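You operate a simulated robot arm through the tools that you are given. There is no shell and no other tool.

Carry out the task below with a simulated two-armed robot. There is one attempt and no reset: what you move stays moved.

JOB
Wipe the slide shelf clean and close the chiller up.
Fine: push the shelf and the wide drawer in, switch the lamp off, leave the knob; beige cloth, back on the long counter. What is to be rubbed or washed off counts as gone when no trace of it is left.

Only the result counts: the job must be done as asked and must still hold three seconds after the hand-in. Knocking over, shifting, dropping, spilling or breaking anything else fails it. Flat cloth is picked up by pressing the open fingertips on it (5 to 10 N) and closing them slowly along it; thin cloth reads only 2 to 8 mm in the jaws.

ROBOT AND FRAMES
Two 7-joint arms with two-finger parallel grippers on one trunk that stands fixed in place. Base frame: the origin is at the foot of the trunk, x ahead of it, y to its left, z up. Readings come in mm, rad, newtons and seconds.
The left shoulder is at [71, 156, 1430], the right one opposite. Payload 3.91 kg a hand.
Tool frame (each hand has its own): the origin (TCP) lies between the finger pads and is the grasp point; the fingertips stand 30 mm ahead of it; z points along the fingers, y is the line along which they close. Largest opening 110 mm; finger width 20, thickness 10; the body of the gripper, 48 by 112 mm, starts 55 mm behind the TCP.
Orientation is that of the tool frame in the base frame, as a unit quaternion [x, y, z, w]. With the fingers straight down and closing along the base's y, the tool's x points along the base's -x, its y along +y and its z along -z.

CONTROLS
- The arms move only by the tool nudge_tool. It takes "left_series", "right_series" or both (then of equal length, played together; a hand with none holds still); each is a list of rows, each a list of 7 numbers: the shift along the base's x, y, z in mm, then the turn, a rotation vector about the base's x, y, z in rad, then the opening, from 0 (shut) to 1 (fully open). In form: [[x, y, z, wx, wy, wz, gripper], ...]. A call has 1 to 20 rows; each row shifts and turns the commanded pose from where the row before left it. Rows are played at 5 a second. More than 50 mm and 0.15 rad between two rows, or a gripper value outside its range, and nothing of the call is played. Where a pose cannot be reached the arm comes as near as it can. A force on the tool above 50 N (or 10 N above the force at the start of the call, whichever is more), or a blocked arm, ends the call early, and 0.2 s more pass. Each finger travels about 108 mm/s and halts on what it meets, pressing with about 27 N; the grip force reading is that of the motor and also rises with nothing between the fingers. The clock runs only during rows and for 0.2 s after the last one: add rows that do not move to give the fingers time. It gives the time, the measured TCP pose, the force on the tool (base axes), the opening and the grip force at its end, in the units of the frame above (readings bear some noise), with the torque about the TCP (base axes, N m) and any sound that the robot's microphone picked up, and new pictures: "views" is both (left out), scene, wrist or none (wrist: the cameras of the hands that moved).
- Cameras (640 x 400 px; columns grow to the right, rows downward): "scene" is now at [134.9, 4.8, 1667.7]; the picture's right is [0.23, -0.97, -0.00], its down [-0.48, -0.11, -0.87] and it looks along [0.85, 0.20, -0.49] (base axes); focal length 265 px, centre (320, 200). "left" rides on the left gripper at [72, -17, -103] in its tool frame; the picture's right is [0.23, 0.97, 0.00], its down [-0.76, 0.18, -0.62] and it looks along [-0.61, 0.14, 0.78] (tool axes); focal length 222 px, centre (320, 200). "right" rides on the right gripper at [72, 17, -103] in its tool frame; the picture's right is [-0.23, 0.97, 0.00], its down [-0.76, -0.18, -0.62] and it looks along [-0.61, -0.14, 0.78] (tool axes); focal length 222 px, centre (320, 200). There is no depth. A picture from a camera that has moved, and an enlarged one, comes with that camera's place and axes in the base frame and with its lens. The place of the scene camera against the robot may be out by one fixed shift of up to 18 mm in any direction.
- raise_lower(by): slides the trunk up (or, below 0, down) by that many mm; the arms and the scene camera ride with it, the base frame stays. It gives what a move gives, with no picture.
- head_to(pan, tilt): turns the head with the scene camera to pan (to the left, within 1.501 rad either way) and tilt (down, from -0.506 to 1.204), counted from straight ahead of the robot. It gives what a move gives, and a new picture of the scene camera.
- close_up(camera, box): a new picture of the part [left, top, right, bottom] of that camera's present view, enlarged. It takes no simulated time.
- hand_in(): hands the job in; it is judged then, once.

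Nothing tells you positions but the pictures and the camera data. Unless the task says otherwise, let go and move clear before handing in.

The tools are called after ">>>" as a command line: name --argument value ..., lists and objects as JSON in quotes. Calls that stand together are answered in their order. nudge_tool: Moves the arms, as the interface text tells. Its arguments: {"type":"object","properties":{"left_series":{"type":"array"},"right_series":{"type":"array"},"views":{"type":"string","enum":["both","scene","wrist","none"]}},"required":[]} The other tools are called the same way: raise_lower (by) slides the trunk up or down; head_to (pan, tilt) turns the head that bears the scene camera; close_up (camera, box) takes an enlarged picture of a part of a camera's view; hand_in () hands the job in.

At the start:

```text
time: 0.0
left_tool_pos: [654.3, 274.8, 1463.1]
left_orientation: [0.001, 1.0, -0.001, 0.0]
left_wrist_force: [0.3, -0.2, 0.2]
left_torque: [-0.01, -0.03, -0.03]
left_finger_gap: 109.9
left_gripper_force: 0.0
right_tool_pos: [512.6, -176.4, 1508.3]
right_orientation: [0.0, 1.0, 0.001, 0.001]
right_wrist_force: [0.2, 0.2, -0.8]
right_torque: [0.0, 0.0, 0.01]
right_finger_gap: 109.9
right_gripper_force: 0.1
trunk travel left (down, up): [-875.0, 65.0]
head pan, tilt: [0.236, 0.515]
```

scene: 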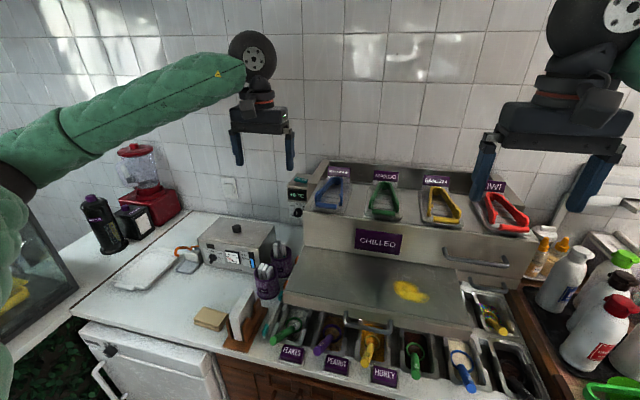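
right: 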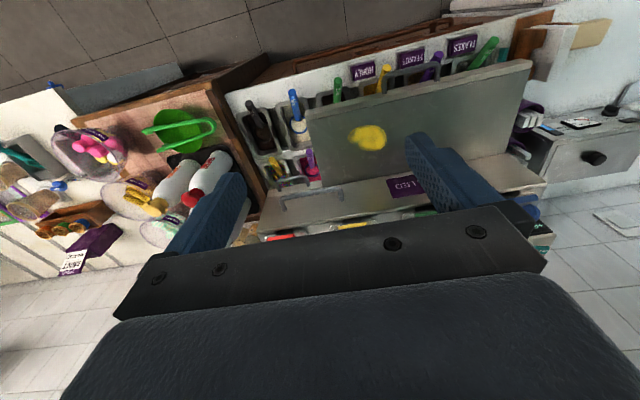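
left: 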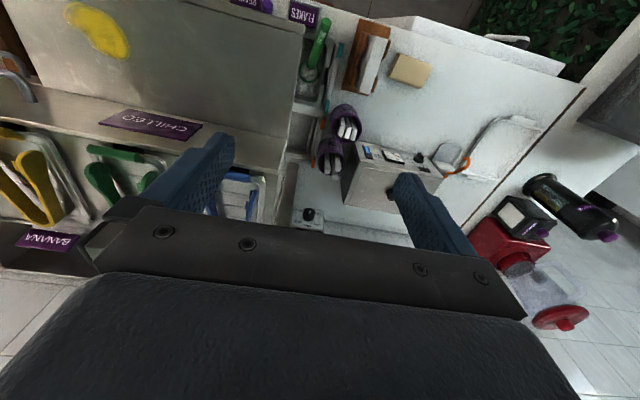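

I see a chilled topping station with a slide shelf bearing a yellow stain, a long counter on the left with a small steel box and a cloth-like beige object, and tubs. I'll look closer before moving anything.

>>> close_up --camera "scene" --box '[280, 150, 540, 400]'

>>> close_up --camera "scene" --box '[80, 200, 320, 400]'

>>> close_up --camera "left" --box '[260, 0, 560, 240]'

>>> close_up --camera "right" --box '[220, 20, 640, 260]'

```text
1.60 times, centred on (410, 275) of scene
camera zoom: at [134.9, 4.8, 1667.7], right [0.23, -0.97, 0.0], down [-0.48, -0.11, -0.87], along [0.85, 0.2, -0.49], focal length 424 px, centre (176, 80)
```

zoom: 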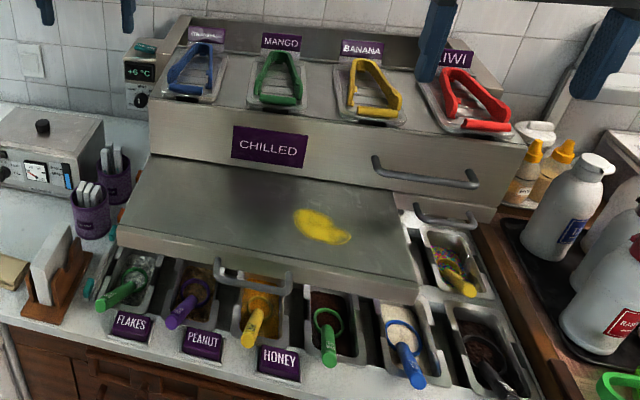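

```text
2.00 times, centred on (200, 300) of scene
camera zoom: at [134.9, 4.8, 1667.7], right [0.23, -0.97, 0.0], down [-0.48, -0.11, -0.87], along [0.85, 0.2, -0.49], focal length 529 px, centre (560, 0)
```

zoom: 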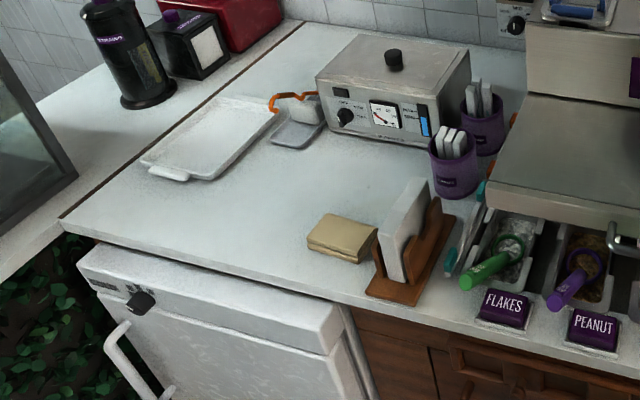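

```text
1.67 times, centred on (410, 120) of left
camera zoom: at [581.2, 256.8, 1566.5], right [-0.23, 0.97, 0.0], down [0.76, 0.18, 0.62], along [0.61, 0.14, -0.78], focal length 370 px, centre (170, 333)
```

zoom: 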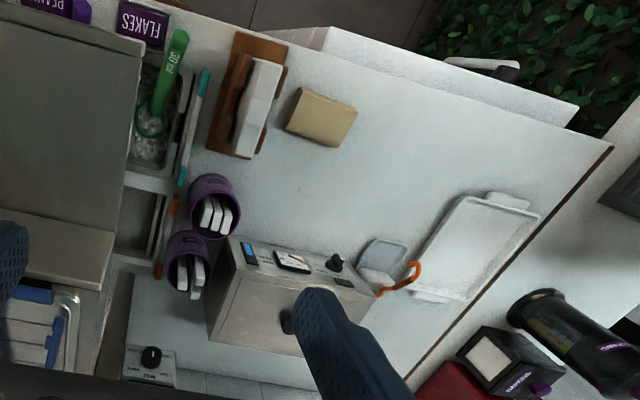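

```text
1.52 times, centred on (430, 140) of right
camera zoom: at [440.6, -159.9, 1610.8], right [0.23, 0.97, 0.0], down [0.76, -0.18, 0.62], along [0.61, -0.14, -0.78], focal length 338 px, centre (152, 291)
```

zoom: 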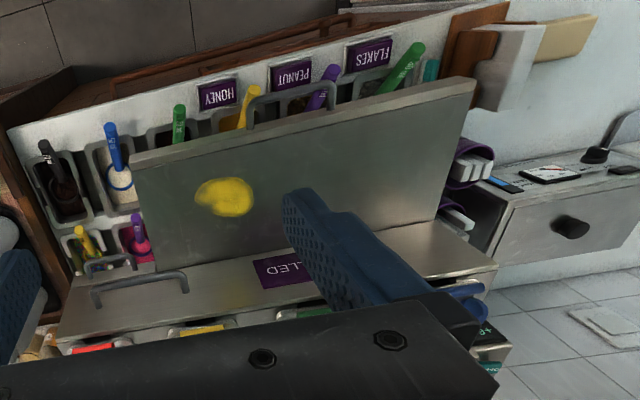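

The beige folded cloth lies on the counter left of the brown napkin/cutting-board holder; the shelf carries a yellow stain. I need better views of the chiller, its drawers, lamp switch and the cupboard below, so I'll turn the head.

>>> head_to --pan -0.1 --tilt 0.8

>>> close_up --camera "scene" --box '[100, 0, 420, 200]'

>>> close_up --camera "scene" --box '[100, 200, 420, 400]'

```text
time: 0.8
left_tool_pos: [653.4, 274.4, 1462.2]
left_orientation: [0.0, 1.0, 0.0, 0.0]
left_wrist_force: [-0.4, -0.2, -0.1]
left_torque: [0.01, -0.01, -0.02]
left_finger_gap: 110.3
left_gripper_force: 0.2
right_tool_pos: [512.5, -176.4, 1508.0]
right_orientation: [0.0, 1.0, 0.0, 0.0]
right_wrist_force: [-0.4, 0.2, 0.4]
right_torque: [0.04, 0.02, -0.01]
right_finger_gap: 110.0
right_gripper_force: 0.0
trunk travel left (down, up): [-875.0, 65.0]
head pan, tilt: [-0.099, 0.799]
camera scene: at [127.0, -24.3, 1643.2], right [-0.1, -1.0, 0.0], down [-0.71, 0.07, -0.7], along [0.69, -0.07, -0.72], focal length 265 px, centre (320, 200)
```

scene: 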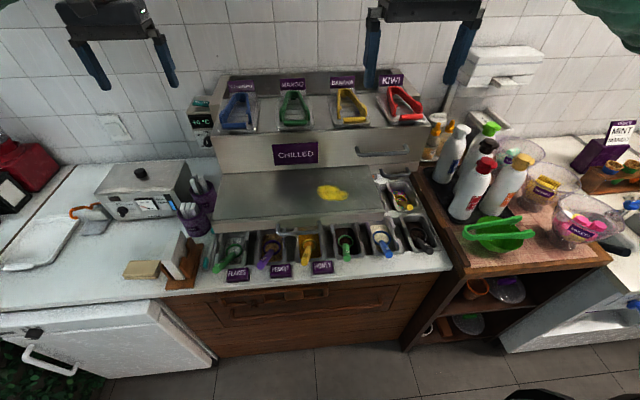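

```text
2.00 times, centred on (260, 100) of scene
camera zoom: at [127.0, -24.3, 1643.2], right [-0.1, -1.0, 0.0], down [-0.71, 0.07, -0.7], along [0.69, -0.07, -0.72], focal length 529 px, centre (440, 400)
```

zoom: 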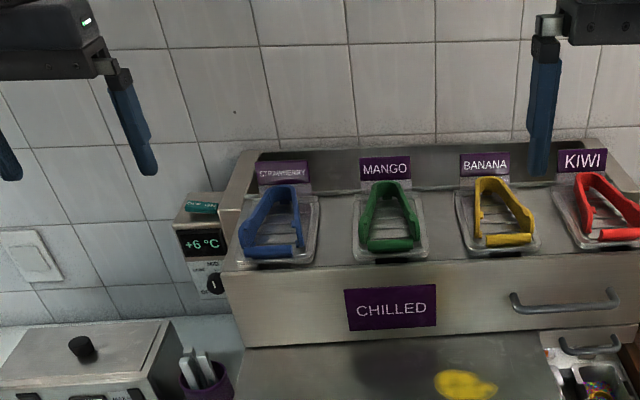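

```text
2.00 times, centred on (260, 300) of scene
camera zoom: at [127.0, -24.3, 1643.2], right [-0.1, -1.0, 0.0], down [-0.71, 0.07, -0.7], along [0.69, -0.07, -0.72], focal length 529 px, centre (440, 0)
```

zoom: 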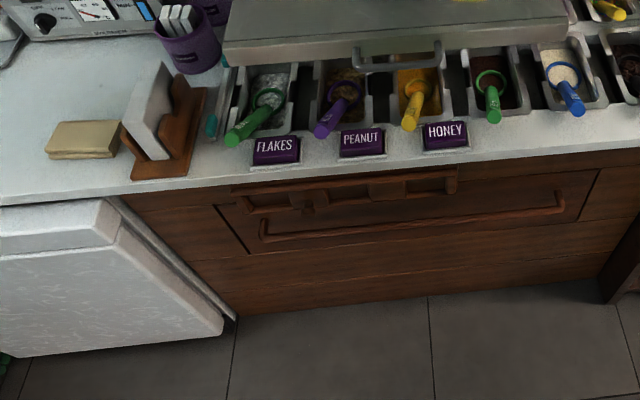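

I see the chiller control box (teal rocker on top, +6 °C display, knob) left of the chiller, the CHILLED front with a handle, and a smaller handle to the right of the shelf. I'll zoom in on these details.

>>> close_up --camera "scene" --box '[170, 80, 250, 130]'

>>> close_up --camera "scene" --box '[320, 110, 480, 210]'

>>> close_up --camera "scene" --box '[190, 130, 350, 230]'

>>> close_up --camera "right" --box '[220, 130, 380, 230]'

```text
8.00 times, centred on (210, 105) of scene
camera zoom: at [127.0, -24.3, 1643.2], right [-0.1, -1.0, 0.0], down [-0.71, 0.07, -0.7], along [0.69, -0.07, -0.72], focal length 2118 px, centre (1200, 960)
```

zoom: 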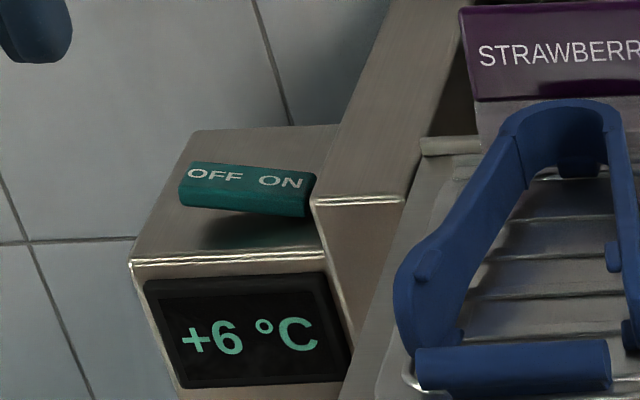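

```text
4.00 times, centred on (400, 160) of scene
camera zoom: at [127.0, -24.3, 1643.2], right [-0.1, -1.0, 0.0], down [-0.71, 0.07, -0.7], along [0.69, -0.07, -0.72], focal length 1059 px, centre (0, 360)
```

zoom: 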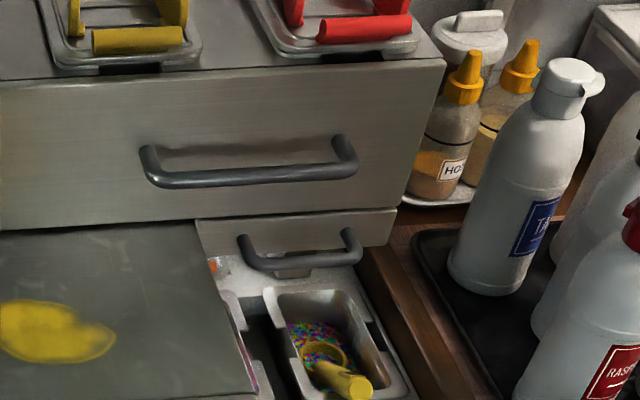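

```text
4.00 times, centred on (270, 180) of scene
camera zoom: at [127.0, -24.3, 1643.2], right [-0.1, -1.0, 0.0], down [-0.71, 0.07, -0.7], along [0.69, -0.07, -0.72], focal length 1059 px, centre (520, 280)
```

zoom: 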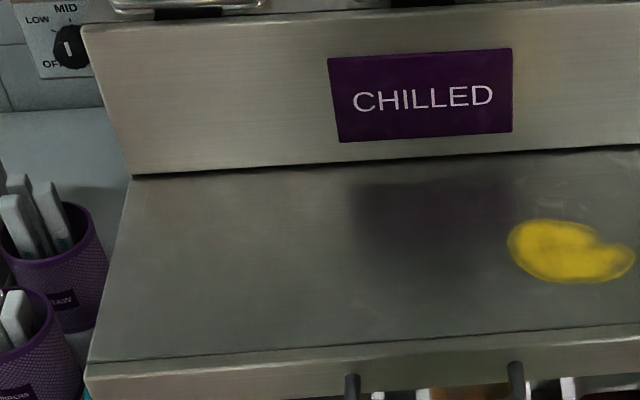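

```text
4.00 times, centred on (300, 180) of right
camera zoom: at [440.6, -159.9, 1610.8], right [0.23, 0.97, 0.0], down [0.76, -0.18, 0.62], along [0.61, -0.14, -0.78], focal length 888 px, centre (400, 280)
```

zoom: 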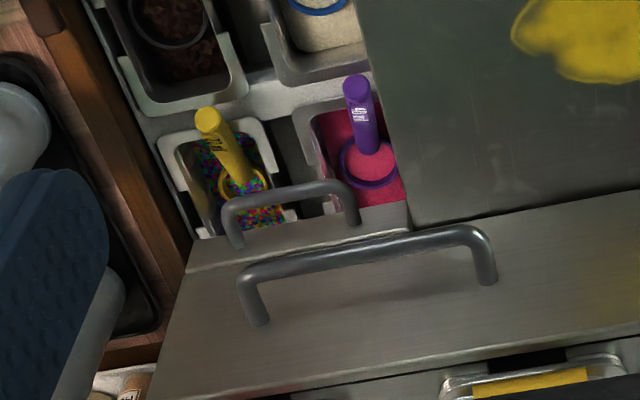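

The shelf sits high (triangulated top about z = 1110, front edge x about 586, stain near (676, -98)), the cloth on the counter near (626, 520, 856), and an OFF/ON rocker sits on the control box. I'll pull both hands back for a clear look at the chiller.

>>> nudge_tool --left_series '[[-50, 0, 0, 0, 0, 0, 1], [-50, 0, 0, 0, 0, 0, 1], [-50, 10, 0, 0, 0, 0, 1], [-50, 10, 0, 0, 0, 0, 1], [-50, 10, 0, 0, 0, 0, 1]]' --right_series '[[-30, -20, 0, 0, 0, 0, 1], [-30, -20, 0, 0, 0, 0, 1], [-30, -20, 0, 0, 0, 0, 1], [-30, -20, 0, 0, 0, 0, 1], [0, -20, 0, 0, 0, 0, 1]]' --views "both"

```text
refused: row 3 steps farther than a row can; nothing moved
```

The combined step exceeded 50 mm, so I'll use smaller steps to pull the hands back.

>>> nudge_tool --left_series '[[-48, 5, 0, 0, 0, 0, 1], [-48, 5, 0, 0, 0, 0, 1], [-48, 5, 0, 0, 0, 0, 1], [-48, 5, 0, 0, 0, 0, 1], [-48, 5, 0, 0, 0, 0, 1]]' --right_series '[[-30, -20, 0, 0, 0, 0, 1], [-30, -20, 0, 0, 0, 0, 1], [-30, -20, 0, 0, 0, 0, 1], [-30, -20, 0, 0, 0, 0, 1], [0, -20, 0, 0, 0, 0, 1]]' --views "both"

```text
time: 2.0
left_tool_pos: [407.7, 300.1, 1461.5]
left_orientation: [0.0, 1.0, 0.001, 0.002]
left_wrist_force: [-0.5, 0.8, 1.3]
left_torque: [-0.01, -0.01, 0.0]
left_finger_gap: 110.0
left_gripper_force: 0.0
right_tool_pos: [390.8, -279.0, 1508.1]
right_orientation: [0.0, 1.0, 0.001, 0.001]
right_wrist_force: [0.2, -0.2, -0.7]
right_torque: [0.0, 0.0, 0.04]
right_finger_gap: 110.1
right_gripper_force: 0.1
trunk travel left (down, up): [-875.0, 65.0]
head pan, tilt: [-0.099, 0.799]
camera scene: at [123.7, -24.9, 1643.5], right [-0.1, -0.99, 0.0], down [-0.71, 0.07, -0.7], along [0.69, -0.07, -0.72], focal length 265 px, centre (320, 200)
camera right: at [319.2, -261.6, 1610.8], right [0.23, 0.97, 0.0], down [0.76, -0.18, 0.62], along [0.61, -0.14, -0.78], focal length 222 px, centre (320, 200)
camera left: at [335.5, 282.9, 1566.2], right [-0.23, 0.97, 0.0], down [0.76, 0.18, 0.62], along [0.61, 0.14, -0.78], focal length 222 px, centre (320, 200)
```

scene: 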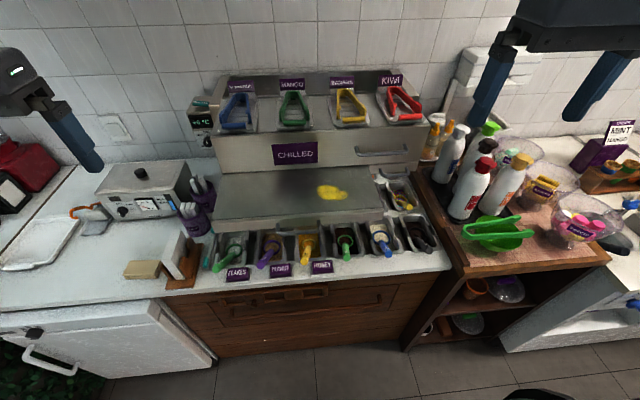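
right: 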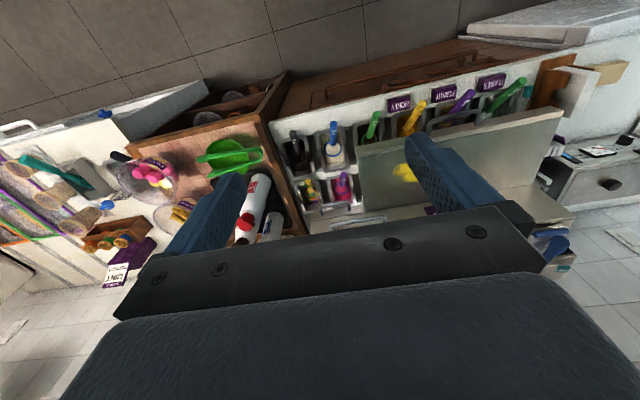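
left: 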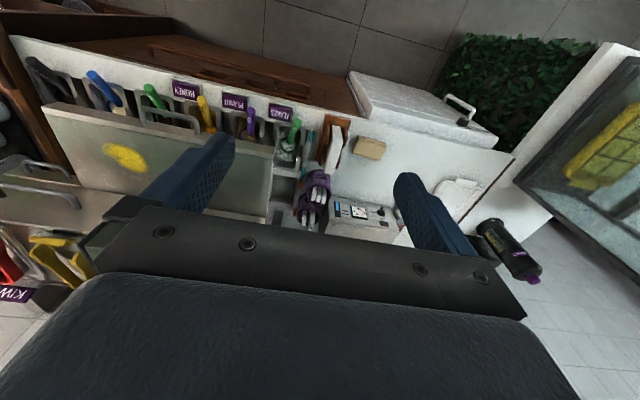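

The views are clear now. I'll lower the trunk by 300 mm to see the chiller's front from a flatter angle.

>>> raise_lower --by -300

>>> head_to --pan -0.05 --tilt 0.35

>>> close_up --camera "scene" --box '[160, 50, 480, 250]'

>>> close_up --camera "scene" --box '[160, 200, 480, 400]'

```text
time: 5.0
left_tool_pos: [412.5, 300.7, 1161.5]
left_orientation: [0.0, 1.0, 0.0, 0.0]
left_wrist_force: [0.2, 0.6, 0.8]
left_torque: [0.0, 0.01, 0.0]
left_finger_gap: 110.0
left_gripper_force: 0.0
right_tool_pos: [394.4, -278.0, 1207.5]
right_orientation: [-0.001, 1.0, -0.001, 0.0]
right_wrist_force: [-0.7, -0.2, 0.5]
right_torque: [-0.02, -0.01, -0.01]
right_finger_gap: 109.9
right_gripper_force: 0.1
trunk travel left (down, up): [-575.0, 365.0]
head pan, tilt: [-0.099, 0.799]
```

```text
time: 5.9
left_tool_pos: [412.3, 300.4, 1162.2]
left_orientation: [0.0, 1.0, 0.0, 0.001]
left_wrist_force: [0.2, 0.0, 0.4]
left_torque: [-0.03, -0.01, 0.07]
left_finger_gap: 109.7
left_gripper_force: 0.1
right_tool_pos: [394.2, -278.3, 1207.3]
right_orientation: [0.0, 1.0, 0.0, 0.0]
right_wrist_force: [-0.2, -0.2, 0.8]
right_torque: [-0.03, 0.01, -0.03]
right_finger_gap: 110.2
right_gripper_force: 0.0
trunk travel left (down, up): [-575.0, 365.0]
head pan, tilt: [-0.051, 0.351]
camera scene: at [139.3, -21.1, 1382.7], right [-0.05, -1.0, 0.0], down [-0.34, 0.02, -0.94], along [0.94, -0.05, -0.34], focal length 265 px, centre (320, 200)
```

scene: 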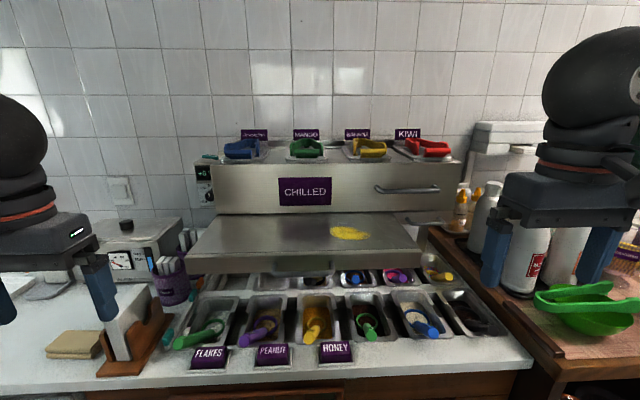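

```text
2.00 times, centred on (320, 150) of scene
camera zoom: at [139.3, -21.1, 1382.7], right [-0.05, -1.0, 0.0], down [-0.34, 0.02, -0.94], along [0.94, -0.05, -0.34], focal length 529 px, centre (320, 300)
```

zoom: 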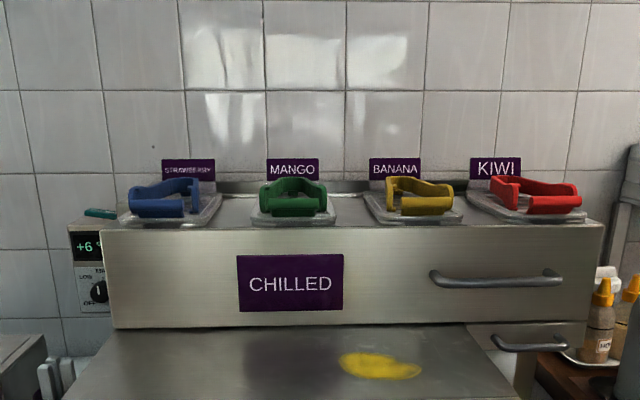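

```text
2.00 times, centred on (320, 300) of scene
camera zoom: at [139.3, -21.1, 1382.7], right [-0.05, -1.0, 0.0], down [-0.34, 0.02, -0.94], along [0.94, -0.05, -0.34], focal length 529 px, centre (320, 0)
```

zoom: 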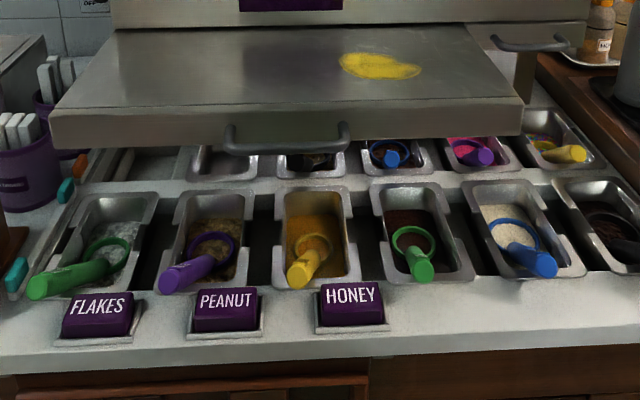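

The chiller stands on legs above the wells, with its CHILLED front over the slide shelf and a small drawer at the right. I can't yet tell which front is pulled out, so I'll raise and yaw the left hand for a side view.

>>> nudge_tool --left_series '[[0, 20, 40, 0, 0, 0, 1], [0, 20, 40, 0, 0, 0, 1], [0, 20, 40, 0, 0, -0.14, 1], [0, 20, 40, 0, 0, -0.14, 1], [0, 20, 40, 0, 0, -0.14, 1], [20, 20, 20, 0, 0, -0.14, 1], [20, 20, 20, 0, 0, -0.14, 1], [20, 20, 0, 0, 0, -0.14, 1]]' --views "both"

>>> close_up --camera "left" --box '[60, 0, 500, 280]'

```text
time: 7.7
left_tool_pos: [462.8, 390.4, 1373.5]
left_orientation: [0.401, 0.916, -0.002, 0.003]
left_wrist_force: [0.4, 0.4, 0.5]
left_torque: [-0.01, 0.05, 0.01]
left_finger_gap: 110.0
left_gripper_force: 0.0
left hand out of reach, approached as far as the arm can: row 7, 8
right_tool_pos: [396.9, -278.5, 1206.0]
right_orientation: [-0.003, 1.0, -0.001, -0.001]
right_wrist_force: [0.4, 0.1, -0.1]
right_torque: [-0.03, 0.05, -0.03]
right_finger_gap: 109.8
right_gripper_force: 0.0
trunk travel left (down, up): [-575.0, 365.0]
head pan, tilt: [-0.051, 0.351]
camera scene: at [140.8, -22.1, 1382.5], right [-0.05, -1.0, 0.0], down [-0.34, 0.02, -0.94], along [0.94, -0.05, -0.35], focal length 265 px, centre (320, 200)
camera left: at [401.0, 432.9, 1476.2], right [0.56, 0.83, 0.0], down [0.64, -0.43, 0.63], along [0.52, -0.36, -0.78], focal length 222 px, centre (320, 200)
```

scene: 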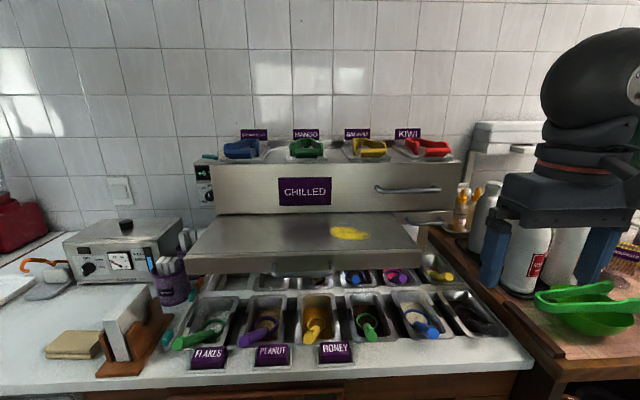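
left: 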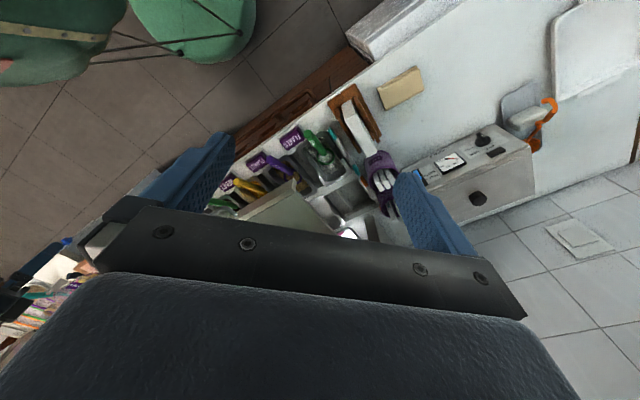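

```text
1.43 times, centred on (280, 140) of left
camera zoom: at [401.0, 432.9, 1476.2], right [0.56, 0.83, 0.0], down [0.64, -0.43, 0.63], along [0.52, -0.36, -0.78], focal length 317 px, centre (377, 286)
```

zoom: 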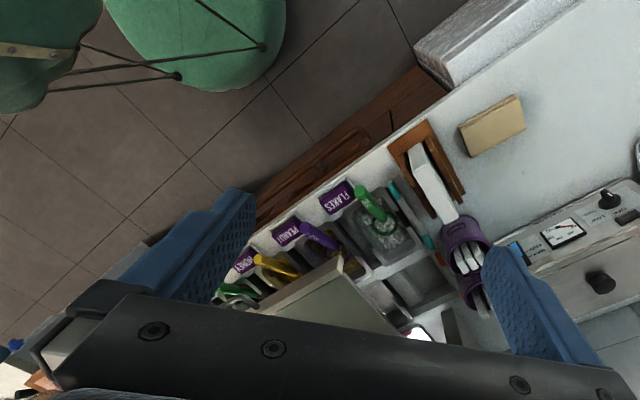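

There's a bright spot (a lit lamp?) under the chiller near the left rear. I'll pitch the left hand up to look at the side and underside.

>>> close_up --camera "left" --box '[260, 140, 420, 240]'

>>> nudge_tool --left_series '[[-10, 15, -15, 0.1, -0.1, 0, 1], [-10, 15, -15, 0.1, -0.1, 0, 1], [-10, 15, -15, 0.1, -0.1, 0, 1], [-10, 15, -15, 0.1, -0.1, 0, 1], [0, 15, -15, 0.1, -0.1, 0, 1]]' --views "wrist"

```text
4.00 times, centred on (340, 190) of left
camera zoom: at [401.0, 432.9, 1476.2], right [0.56, 0.83, 0.0], down [0.64, -0.43, 0.63], along [0.52, -0.36, -0.78], focal length 888 px, centre (240, 240)
```

zoom: 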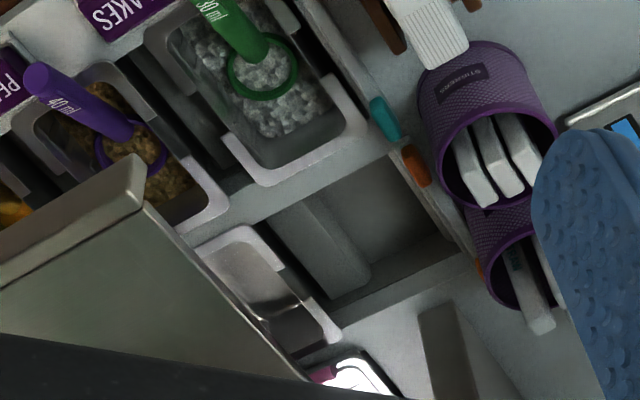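

```text
time: 8.9
left_tool_pos: [414.9, 405.3, 1276.5]
left_orientation: [0.379, 0.858, 0.323, 0.125]
left_wrist_force: [-0.8, 0.3, -0.3]
left_torque: [0.0, 0.02, 0.01]
left_finger_gap: 110.0
left_gripper_force: 0.2
left hand out of reach, approached as far as the arm can: row 1, 2, 3, 4, 5
right_tool_pos: [393.1, -277.2, 1207.6]
right_orientation: [0.0, 1.0, 0.0, 0.001]
right_wrist_force: [0.2, -0.8, 0.3]
right_torque: [0.0, 0.0, 0.04]
right_finger_gap: 110.2
right_gripper_force: 0.0
trunk travel left (down, up): [-575.0, 365.0]
head pan, tilt: [-0.051, 0.351]
camera left: at [306.9, 402.4, 1346.5], right [0.4, 0.66, 0.64], down [0.33, -0.75, 0.56], along [0.85, -0.01, -0.52], focal length 222 px, centre (320, 200)
```

left: 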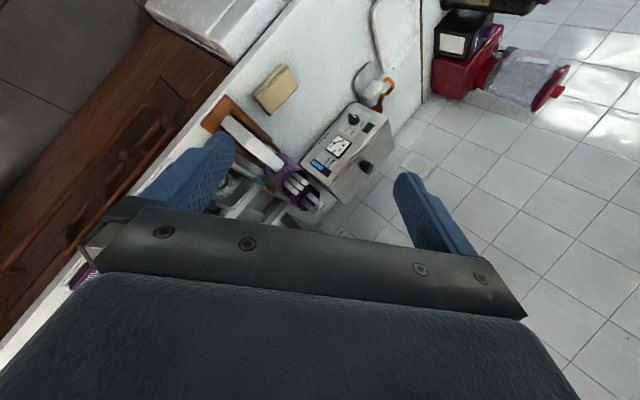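

I pitched the wrong way for the side view. I'll undo that and pitch the other way, at a lower height to stay in reach.

>>> nudge_tool --left_series '[[0, 0, 0, -0.1, 0.1, 0, 1], [0, 0, 0, -0.1, 0.1, 0, 1], [0, 0, 0, -0.1, 0.1, 0, 1], [0, 0, 0, -0.1, 0.1, 0, 1], [0, 0, 0, -0.1, 0.1, 0, 1], [0, 0, -10, -0.067, -0.1, 0, 1], [0, 0, -10, -0.067, -0.1, 0, 1], [0, 0, -10, -0.067, -0.1, 0, 1], [0, 0, -10, -0.067, -0.1, 0, 1], [0, 0, -10, -0.067, -0.1, 0, 1], [0, 0, 0, 0, 0, -0.14, 1], [0, 0, 0, 0, 0, -0.14, 1]]' --views "wrist"

```text
time: 11.7
left_tool_pos: [378.0, 358.8, 1305.1]
left_orientation: [0.533, 0.792, -0.016, 0.298]
left_wrist_force: [-0.5, 0.1, 1.0]
left_torque: [0.0, -0.01, 0.02]
left_finger_gap: 109.9
left_gripper_force: 0.1
left hand out of reach, approached as far as the arm can: row 8, 9, 12
right_tool_pos: [394.0, -277.5, 1206.8]
right_orientation: [-0.001, 1.0, 0.0, 0.0]
right_wrist_force: [0.4, -0.6, 1.3]
right_torque: [-0.01, -0.01, 0.0]
right_finger_gap: 110.3
right_gripper_force: 0.1
trunk travel left (down, up): [-575.0, 365.0]
head pan, tilt: [-0.051, 0.351]
stopped in row 12 (left hand): the arm was blocked; the commanded pose is now the measured one
camera left: at [297.6, 447.5, 1350.1], right [0.77, 0.61, 0.17], down [0.06, -0.34, 0.94], along [0.63, -0.71, -0.31], focal length 222 px, centre (320, 200)
```

left: 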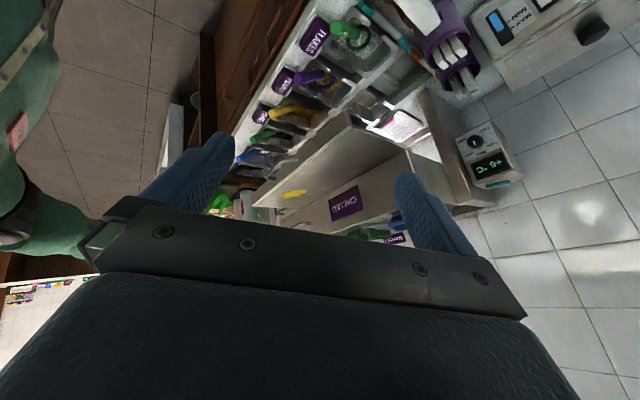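

>>> close_up --camera "left" --box '[340, 80, 580, 230]'

>>> close_up --camera "left" --box '[200, 80, 440, 230]'

```text
2.67 times, centred on (460, 155) of left
camera zoom: at [297.6, 447.5, 1350.1], right [0.77, 0.61, 0.17], down [0.06, -0.34, 0.94], along [0.63, -0.71, -0.31], focal length 592 px, centre (-53, 320)
```

zoom: 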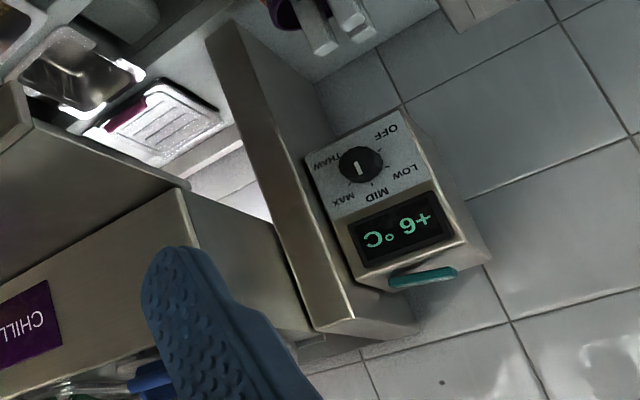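

```text
2.67 times, centred on (320, 155) of left
camera zoom: at [297.6, 447.5, 1350.1], right [0.77, 0.61, 0.17], down [0.06, -0.34, 0.94], along [0.63, -0.71, -0.31], focal length 592 px, centre (320, 320)
```

zoom: 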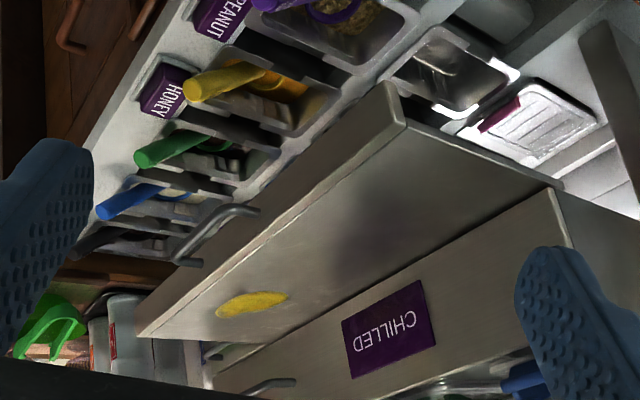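

Now it's clear: the CHILLED wide drawer and the slide shelf both stick out in front of the housing's side panel, and a lamp shines under the chiller; the rocker on the control box is its switch and the knob below the display stays. I'll straighten the left hand and bring it over the cloth.

>>> nudge_tool --left_series '[[0, 5, -10, 0.0034, 0.0641, 0.1146, 1], [0, 5, -10, 0.0034, 0.0641, 0.1146, 1], [0, 5, -10, 0.0034, 0.0641, 0.1146, 1], [0, 5, -10, 0.0034, 0.0641, 0.1146, 1], [0, 5, -10, 0.0034, 0.0641, 0.1146, 1], [0, 5, -10, 0.0034, 0.0641, 0.1146, 1], [0, 5, -10, 0.0034, 0.0641, 0.1146, 1], [0, 5, -10, 0.0034, 0.0641, 0.1146, 1], [0, 5, -10, 0.0034, 0.0641, 0.1146, 1], [0, 5, -10, 0.0034, 0.0641, 0.1146, 1], [0, 0, 0, 0, 0, 0, 1]]' --views "wrist"

```text
time: 14.1
left_tool_pos: [379.2, 406.5, 1204.1]
left_orientation: [-0.001, 1.0, -0.002, -0.001]
left_wrist_force: [-0.1, 0.7, -0.3]
left_torque: [0.0, 0.03, -0.02]
left_finger_gap: 110.1
left_gripper_force: 0.0
right_tool_pos: [394.2, -277.6, 1206.1]
right_orientation: [0.0, 1.0, -0.001, -0.001]
right_wrist_force: [0.8, -0.4, 0.1]
right_torque: [0.02, -0.01, 0.01]
right_finger_gap: 110.0
right_gripper_force: 0.0
trunk travel left (down, up): [-575.0, 365.0]
head pan, tilt: [-0.051, 0.351]
camera left: at [305.8, 390.9, 1308.3], right [-0.23, 0.97, 0.0], down [0.76, 0.18, 0.62], along [0.61, 0.14, -0.78], focal length 222 px, centre (320, 200)
```

left: 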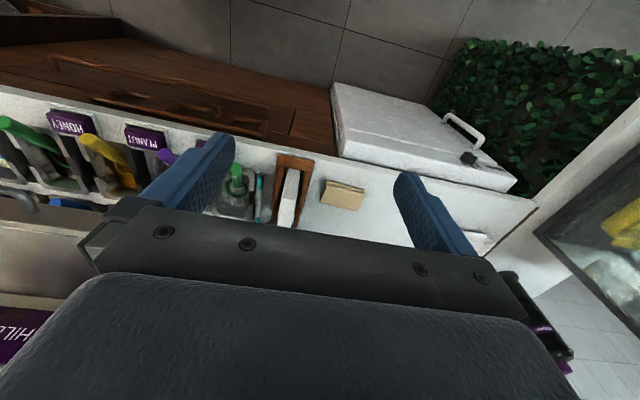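

The hand is upright again and the cloth appears ahead, near (622, 520). I'll move above it.

>>> nudge_tool --left_series '[[32, 16, -18, 0, 0, 0, 1], [32, 16, -18, 0, 0, 0, 1], [32, 16, -18, 0, 0, 0, 1], [32, 16, -18, 0, 0, 0, 1], [32, 16, -18, 0, 0, 0, 1], [32, 16, -18, 0, 0, 0, 1], [32, 16, -18, 0, 0, 0, 1], [0, 0, 0, 0, 0, 0, 1]]' --views "both"

>>> close_up --camera "left" --box '[200, 0, 440, 150]'

>>> close_up --camera "scene" --box '[0, 240, 240, 390]'

```text
time: 15.9
left_tool_pos: [603.6, 520.4, 1080.7]
left_orientation: [0.0, 1.0, -0.001, 0.0]
left_wrist_force: [0.3, -0.6, 0.4]
left_torque: [0.01, -0.02, -0.01]
left_finger_gap: 109.8
left_gripper_force: 0.0
right_tool_pos: [394.5, -278.7, 1206.5]
right_orientation: [0.0, 1.0, 0.0, 0.0]
right_wrist_force: [-0.3, 0.3, -1.1]
right_torque: [-0.02, 0.0, -0.03]
right_finger_gap: 109.8
right_gripper_force: 0.0
trunk travel left (down, up): [-575.0, 365.0]
head pan, tilt: [-0.051, 0.351]
camera scene: at [138.3, -21.3, 1382.9], right [-0.05, -1.0, 0.0], down [-0.34, 0.02, -0.94], along [0.94, -0.05, -0.34], focal length 265 px, centre (320, 200)
camera left: at [530.0, 503.6, 1185.0], right [-0.23, 0.97, 0.0], down [0.76, 0.18, 0.62], along [0.61, 0.14, -0.78], focal length 222 px, centre (320, 200)
```

scene: 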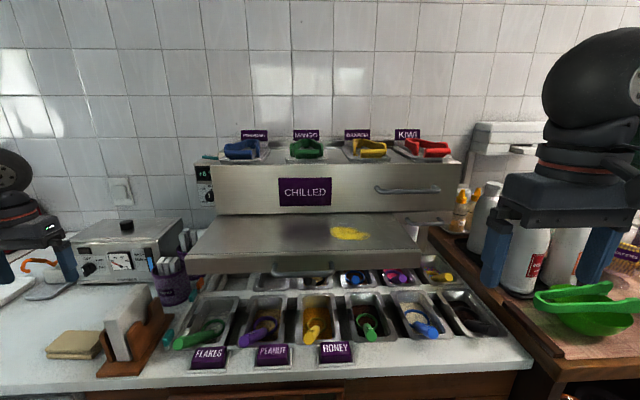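
left: 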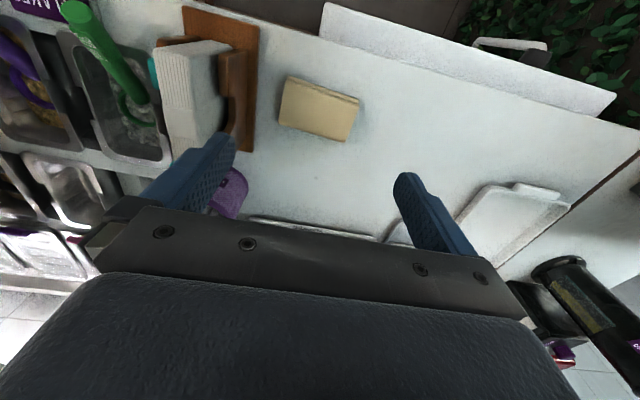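

```text
2.67 times, centred on (320, 75) of left
camera zoom: at [530.0, 503.6, 1185.0], right [-0.23, 0.97, 0.0], down [0.76, 0.18, 0.62], along [0.61, 0.14, -0.78], focal length 592 px, centre (320, 533)
```

zoom: 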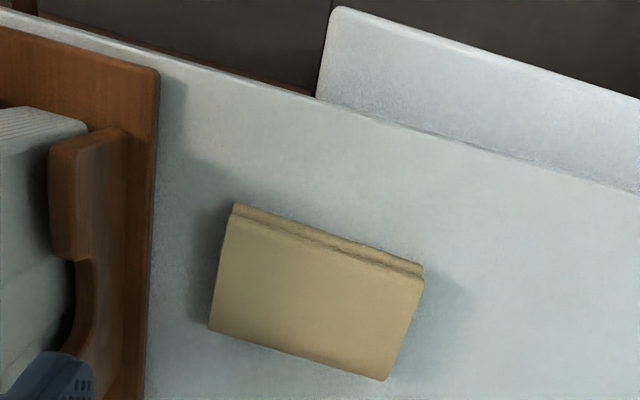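

```text
2.67 times, centred on (120, 315) of scene
camera zoom: at [138.3, -21.3, 1382.9], right [-0.05, -1.0, 0.0], down [-0.34, 0.02, -0.94], along [0.94, -0.05, -0.34], focal length 706 px, centre (853, -107)
```

zoom: 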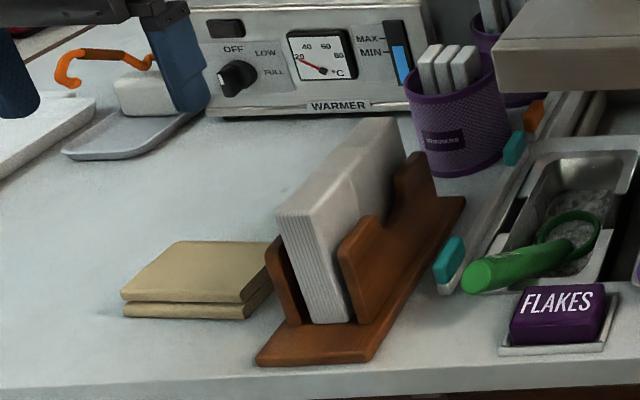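

The beige cloth is folded in two layers, spanning about x 597–660, y 472–573, top near z 866. I'll narrow the jaws to half, centre over it and go down towards z 925.

>>> nudge_tool --left_series '[[6, 0.5, -30, 0, 0, 0, 0.5], [6, 0.5, -35, 0, 0, 0, 0.5], [6, 0.5, -35, 0, 0, 0, 0.5], [6, 0.5, -35, 0, 0, 0, 0.5], [0, 0, -20, 0, 0, 0, 0.5], [0, 0, 0, 0, 0, 0, 0.5]]' --views "both"

>>> close_up --camera "left" --box '[200, 20, 440, 240]'

>>> close_up --camera "scene" --box '[0, 240, 240, 390]'

```text
time: 17.3
left_tool_pos: [630.8, 521.8, 921.4]
left_orientation: [-0.001, 1.0, -0.002, 0.0]
left_wrist_force: [0.5, -0.1, -0.6]
left_torque: [-0.01, 0.01, 0.0]
left_finger_gap: 55.1
left_gripper_force: 0.0
right_tool_pos: [393.9, -277.9, 1206.4]
right_orientation: [0.0, 1.0, 0.0, 0.0]
right_wrist_force: [-0.3, -0.7, -0.9]
right_torque: [0.01, 0.0, -0.02]
right_finger_gap: 110.1
right_gripper_force: 0.1
trunk travel left (down, up): [-575.0, 365.0]
head pan, tilt: [-0.051, 0.351]
camera scene: at [139.4, -21.1, 1382.8], right [-0.05, -1.0, 0.0], down [-0.34, 0.02, -0.94], along [0.94, -0.05, -0.34], focal length 265 px, centre (320, 200)
camera left: at [556.7, 505.9, 1025.8], right [-0.23, 0.97, 0.0], down [0.76, 0.18, 0.62], along [0.61, 0.14, -0.78], focal length 222 px, centre (320, 200)
```

scene: 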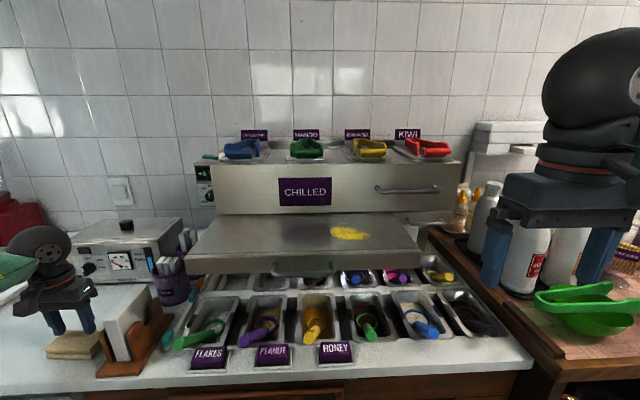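
left: 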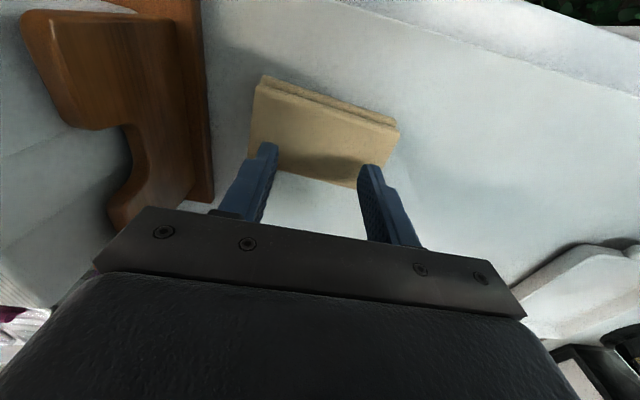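

```text
1.82 times, centred on (320, 130) of left
camera zoom: at [556.7, 505.9, 1025.8], right [-0.23, 0.97, 0.0], down [0.76, 0.18, 0.62], along [0.61, 0.14, -0.78], focal length 404 px, centre (320, 327)
```

zoom: 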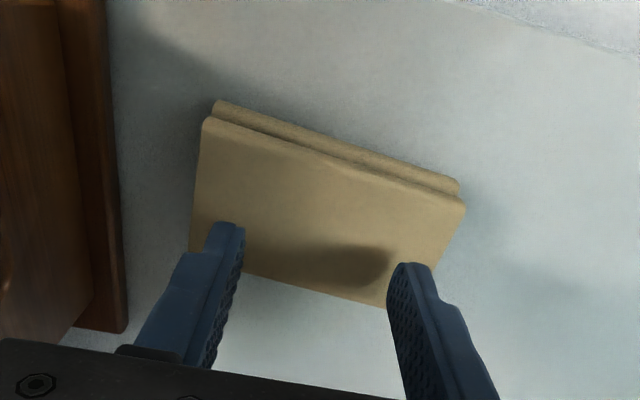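

```text
2.67 times, centred on (120, 315) of scene
camera zoom: at [139.4, -21.1, 1382.8], right [-0.05, -1.0, 0.0], down [-0.34, 0.02, -0.94], along [0.94, -0.05, -0.34], focal length 706 px, centre (853, -107)
```

zoom: 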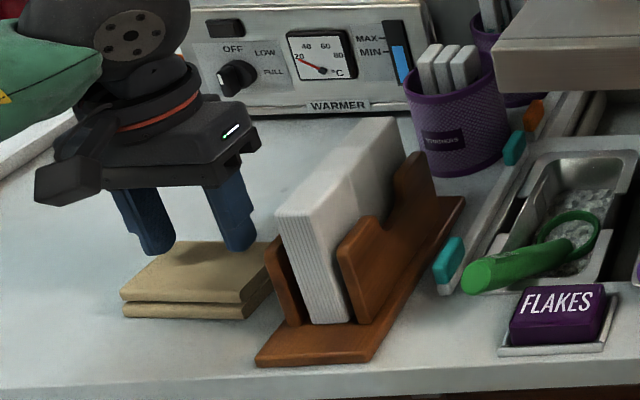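

The jaws are centred on the cloth with fingertips about 20 mm above it. I'll step down gently, watching the force.

>>> nudge_tool --left_series '[[-2, 0, -5, 0, 0, 0, 0.5], [0, 0, -5, 0, 0, 0, 0.5], [0, 0, -4, 0, 0, 0, 0.5], [0, 0, 0, 0, 0, 0, 0.5]]' --views "none"

>>> nudge_tool --left_series '[[0, 0, -3, 0, 0, 0, 0.5], [0, 0, 0, 0, 0, 0, 0.5]]' --views "none"

```text
time: 18.3
left_tool_pos: [627.1, 521.5, 907.9]
left_orientation: [-0.001, 1.0, -0.002, -0.001]
left_wrist_force: [-0.6, -0.1, -0.5]
left_torque: [0.0, -0.01, 0.02]
left_finger_gap: 55.0
left_gripper_force: 0.1
right_tool_pos: [394.9, -278.2, 1207.8]
right_orientation: [0.0, 1.0, 0.0, 0.0]
right_wrist_force: [-0.1, 0.5, 0.3]
right_torque: [0.03, 0.01, 0.01]
right_finger_gap: 110.0
right_gripper_force: 0.0
trunk travel left (down, up): [-575.0, 365.0]
head pan, tilt: [-0.051, 0.351]
```

```text
time: 18.9
left_tool_pos: [625.0, 521.0, 907.1]
left_orientation: [-0.001, 1.0, 0.0, 0.001]
left_wrist_force: [7.6, 4.6, 18.9]
left_torque: [0.32, -0.22, -0.06]
left_finger_gap: 55.1
left_gripper_force: 0.2
right_tool_pos: [394.4, -276.7, 1206.4]
right_orientation: [0.0, 1.0, 0.0, -0.001]
right_wrist_force: [-0.8, 0.2, 0.3]
right_torque: [-0.02, 0.01, 0.03]
right_finger_gap: 110.2
right_gripper_force: 0.0
trunk travel left (down, up): [-575.0, 365.0]
head pan, tilt: [-0.051, 0.351]
```

Contact: cloth top is at fingertip z about 877, and the force is 19 N. I'll ease it up slightly to 5–10 N.

>>> nudge_tool --left_series '[[0, 0, 1.5, 0, 0, 0, 0.5], [0, 0, 0, 0, 0, 0, 0.5], [0, 0, 0, 0, 0, 0, 0.5]]' --views "wrist"

```text
time: 19.7
left_tool_pos: [626.5, 520.9, 907.5]
left_orientation: [-0.001, 1.0, -0.002, 0.0]
left_wrist_force: [4.4, -2.6, 11.0]
left_torque: [0.07, -0.15, -0.09]
left_finger_gap: 55.3
left_gripper_force: 0.2
right_tool_pos: [393.9, -279.2, 1206.9]
right_orientation: [0.001, 1.0, 0.0, 0.0]
right_wrist_force: [0.3, 0.5, 1.2]
right_torque: [-0.02, 0.0, 0.0]
right_finger_gap: 110.1
right_gripper_force: 0.0
trunk travel left (down, up): [-575.0, 365.0]
head pan, tilt: [-0.051, 0.351]
camera left: at [552.6, 504.8, 1011.7], right [-0.23, 0.97, 0.0], down [0.76, 0.18, 0.62], along [0.61, 0.14, -0.78], focal length 222 px, centre (320, 200)
```

left: 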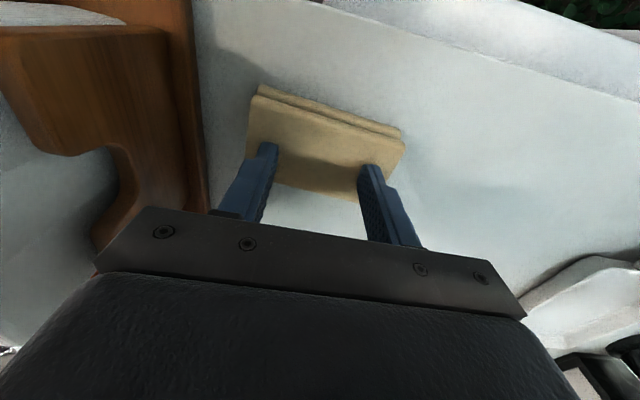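

Force is about 11 N. I'll ease a little more and close slowly along the cloth.

>>> nudge_tool --left_series '[[0, 0, 0.5, 0, 0, 0, 0.5], [0, 0, 0, 0, 0, 0, 0.47], [0, 0, 0, 0, 0, 0, 0.44], [0, 0, 0, 0, 0, 0, 0.41], [0, 0, 0, 0, 0, 0, 0.38], [0, 0, 0, 0, 0, 0, 0.35], [0, 0, 0, 0, 0, 0, 0.32]]' --views "wrist"

```text
time: 21.3
left_tool_pos: [626.8, 523.4, 908.5]
left_orientation: [-0.001, 1.0, -0.002, -0.001]
left_wrist_force: [0.1, -0.3, -0.9]
left_torque: [-0.02, -0.01, -0.02]
left_finger_gap: 35.2
left_gripper_force: 0.1
right_tool_pos: [394.4, -277.9, 1206.6]
right_orientation: [0.0, 1.0, 0.0, 0.0]
right_wrist_force: [0.1, 0.6, 0.1]
right_torque: [-0.02, 0.01, 0.0]
right_finger_gap: 110.0
right_gripper_force: 0.0
trunk travel left (down, up): [-575.0, 365.0]
head pan, tilt: [-0.051, 0.351]
camera left: at [552.9, 506.4, 1012.0], right [-0.23, 0.97, 0.0], down [0.76, 0.18, 0.62], along [0.61, 0.14, -0.78], focal length 222 px, centre (320, 200)
```

left: 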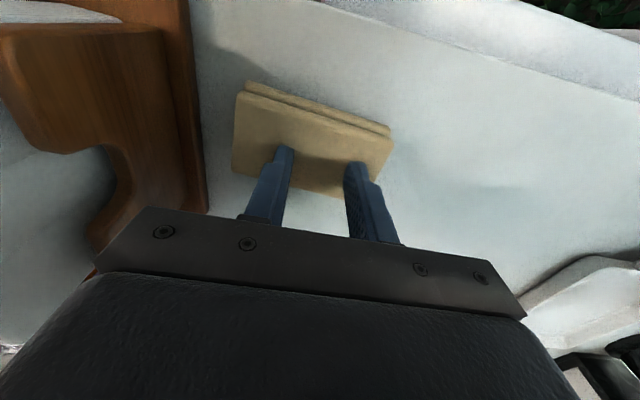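

Contact was lost while closing and the cloth slid a few mm. I'll re-press here with the present opening and read the force.

>>> nudge_tool --left_series '[[0, -3, 0, 0, 0, 0, 0.5], [0, -3, 0, 0, 0, 0, 0.5], [0, 0, -2, 0, 0, 0, 0.5], [0, 0, 0, 0, 0, 0, 0.5]]' --views "none"

```text
time: 22.3
left_tool_pos: [626.4, 515.7, 907.0]
left_orientation: [-0.001, 1.0, -0.001, 0.001]
left_wrist_force: [6.5, 2.4, 15.4]
left_torque: [0.29, -0.2, -0.05]
left_finger_gap: 55.5
left_gripper_force: 0.8
right_tool_pos: [394.0, -279.2, 1206.6]
right_orientation: [0.0, 1.0, 0.0, 0.0]
right_wrist_force: [0.2, 0.2, 0.7]
right_torque: [0.0, 0.01, 0.0]
right_finger_gap: 110.0
right_gripper_force: 0.0
trunk travel left (down, up): [-575.0, 365.0]
head pan, tilt: [-0.051, 0.351]
```

>>> nudge_tool --left_series '[[0, 0, 0.8, 0, 0, 0, 0.5], [0, 0, 0, 0, 0, 0, 0.5]]' --views "none"

>>> nudge_tool --left_series '[[0, 0, 0, 0, 0, 0, 0.48], [0, 0, 0, 0, 0, 0, 0.46], [0, 0, 0, 0, 0, 0, 0.44]]' --views "wrist"

```text
time: 22.9
left_tool_pos: [625.1, 516.2, 907.9]
left_orientation: [-0.001, 1.0, 0.0, 0.0]
left_wrist_force: [3.5, 6.7, 16.2]
left_torque: [0.39, -0.11, -0.01]
left_finger_gap: 55.5
left_gripper_force: 0.6
right_tool_pos: [392.7, -278.1, 1207.4]
right_orientation: [0.0, 1.0, 0.0, -0.001]
right_wrist_force: [0.2, 0.7, 0.5]
right_torque: [-0.01, -0.03, -0.03]
right_finger_gap: 109.7
right_gripper_force: 0.1
trunk travel left (down, up): [-575.0, 365.0]
head pan, tilt: [-0.051, 0.351]
```

```text
time: 23.7
left_tool_pos: [624.0, 516.0, 908.4]
left_orientation: [-0.001, 1.0, -0.001, 0.0]
left_wrist_force: [1.5, 6.1, 17.9]
left_torque: [0.44, -0.03, 0.01]
left_finger_gap: 54.3
left_gripper_force: 5.7
right_tool_pos: [392.4, -278.8, 1207.8]
right_orientation: [0.0, 1.0, -0.001, 0.0]
right_wrist_force: [-0.4, -0.5, 0.0]
right_torque: [-0.02, 0.0, 0.01]
right_finger_gap: 109.9
right_gripper_force: 0.0
trunk travel left (down, up): [-575.0, 365.0]
head pan, tilt: [-0.051, 0.351]
camera left: at [551.4, 499.4, 1011.6], right [-0.23, 0.97, 0.0], down [0.76, 0.18, 0.62], along [0.61, 0.14, -0.78], focal length 222 px, centre (320, 200)
```

left: 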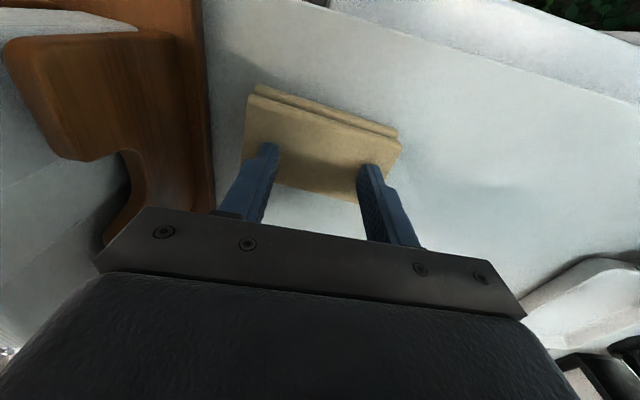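

The force of 18 N locks the fingers by friction. I'll ease up in small steps to land in 5–10 N before closing further.

>>> nudge_tool --left_series '[[0, 0, 0.8, 0, 0, 0, 0.46], [0, 0, 0, 0, 0, 0, 0.46], [0, 0, 0, 0, 0, 0, 0.46]]' --views "none"

```text
time: 24.5
left_tool_pos: [624.6, 515.9, 907.7]
left_orientation: [-0.001, 1.0, -0.001, 0.0]
left_wrist_force: [1.1, 3.3, 9.6]
left_torque: [0.33, -0.06, -0.01]
left_finger_gap: 53.6
left_gripper_force: 2.8
right_tool_pos: [393.4, -280.4, 1207.6]
right_orientation: [0.001, 1.0, 0.001, -0.001]
right_wrist_force: [0.5, -1.5, 0.5]
right_torque: [0.02, 0.01, -0.02]
right_finger_gap: 109.9
right_gripper_force: 0.0
trunk travel left (down, up): [-575.0, 365.0]
head pan, tilt: [-0.051, 0.351]
```

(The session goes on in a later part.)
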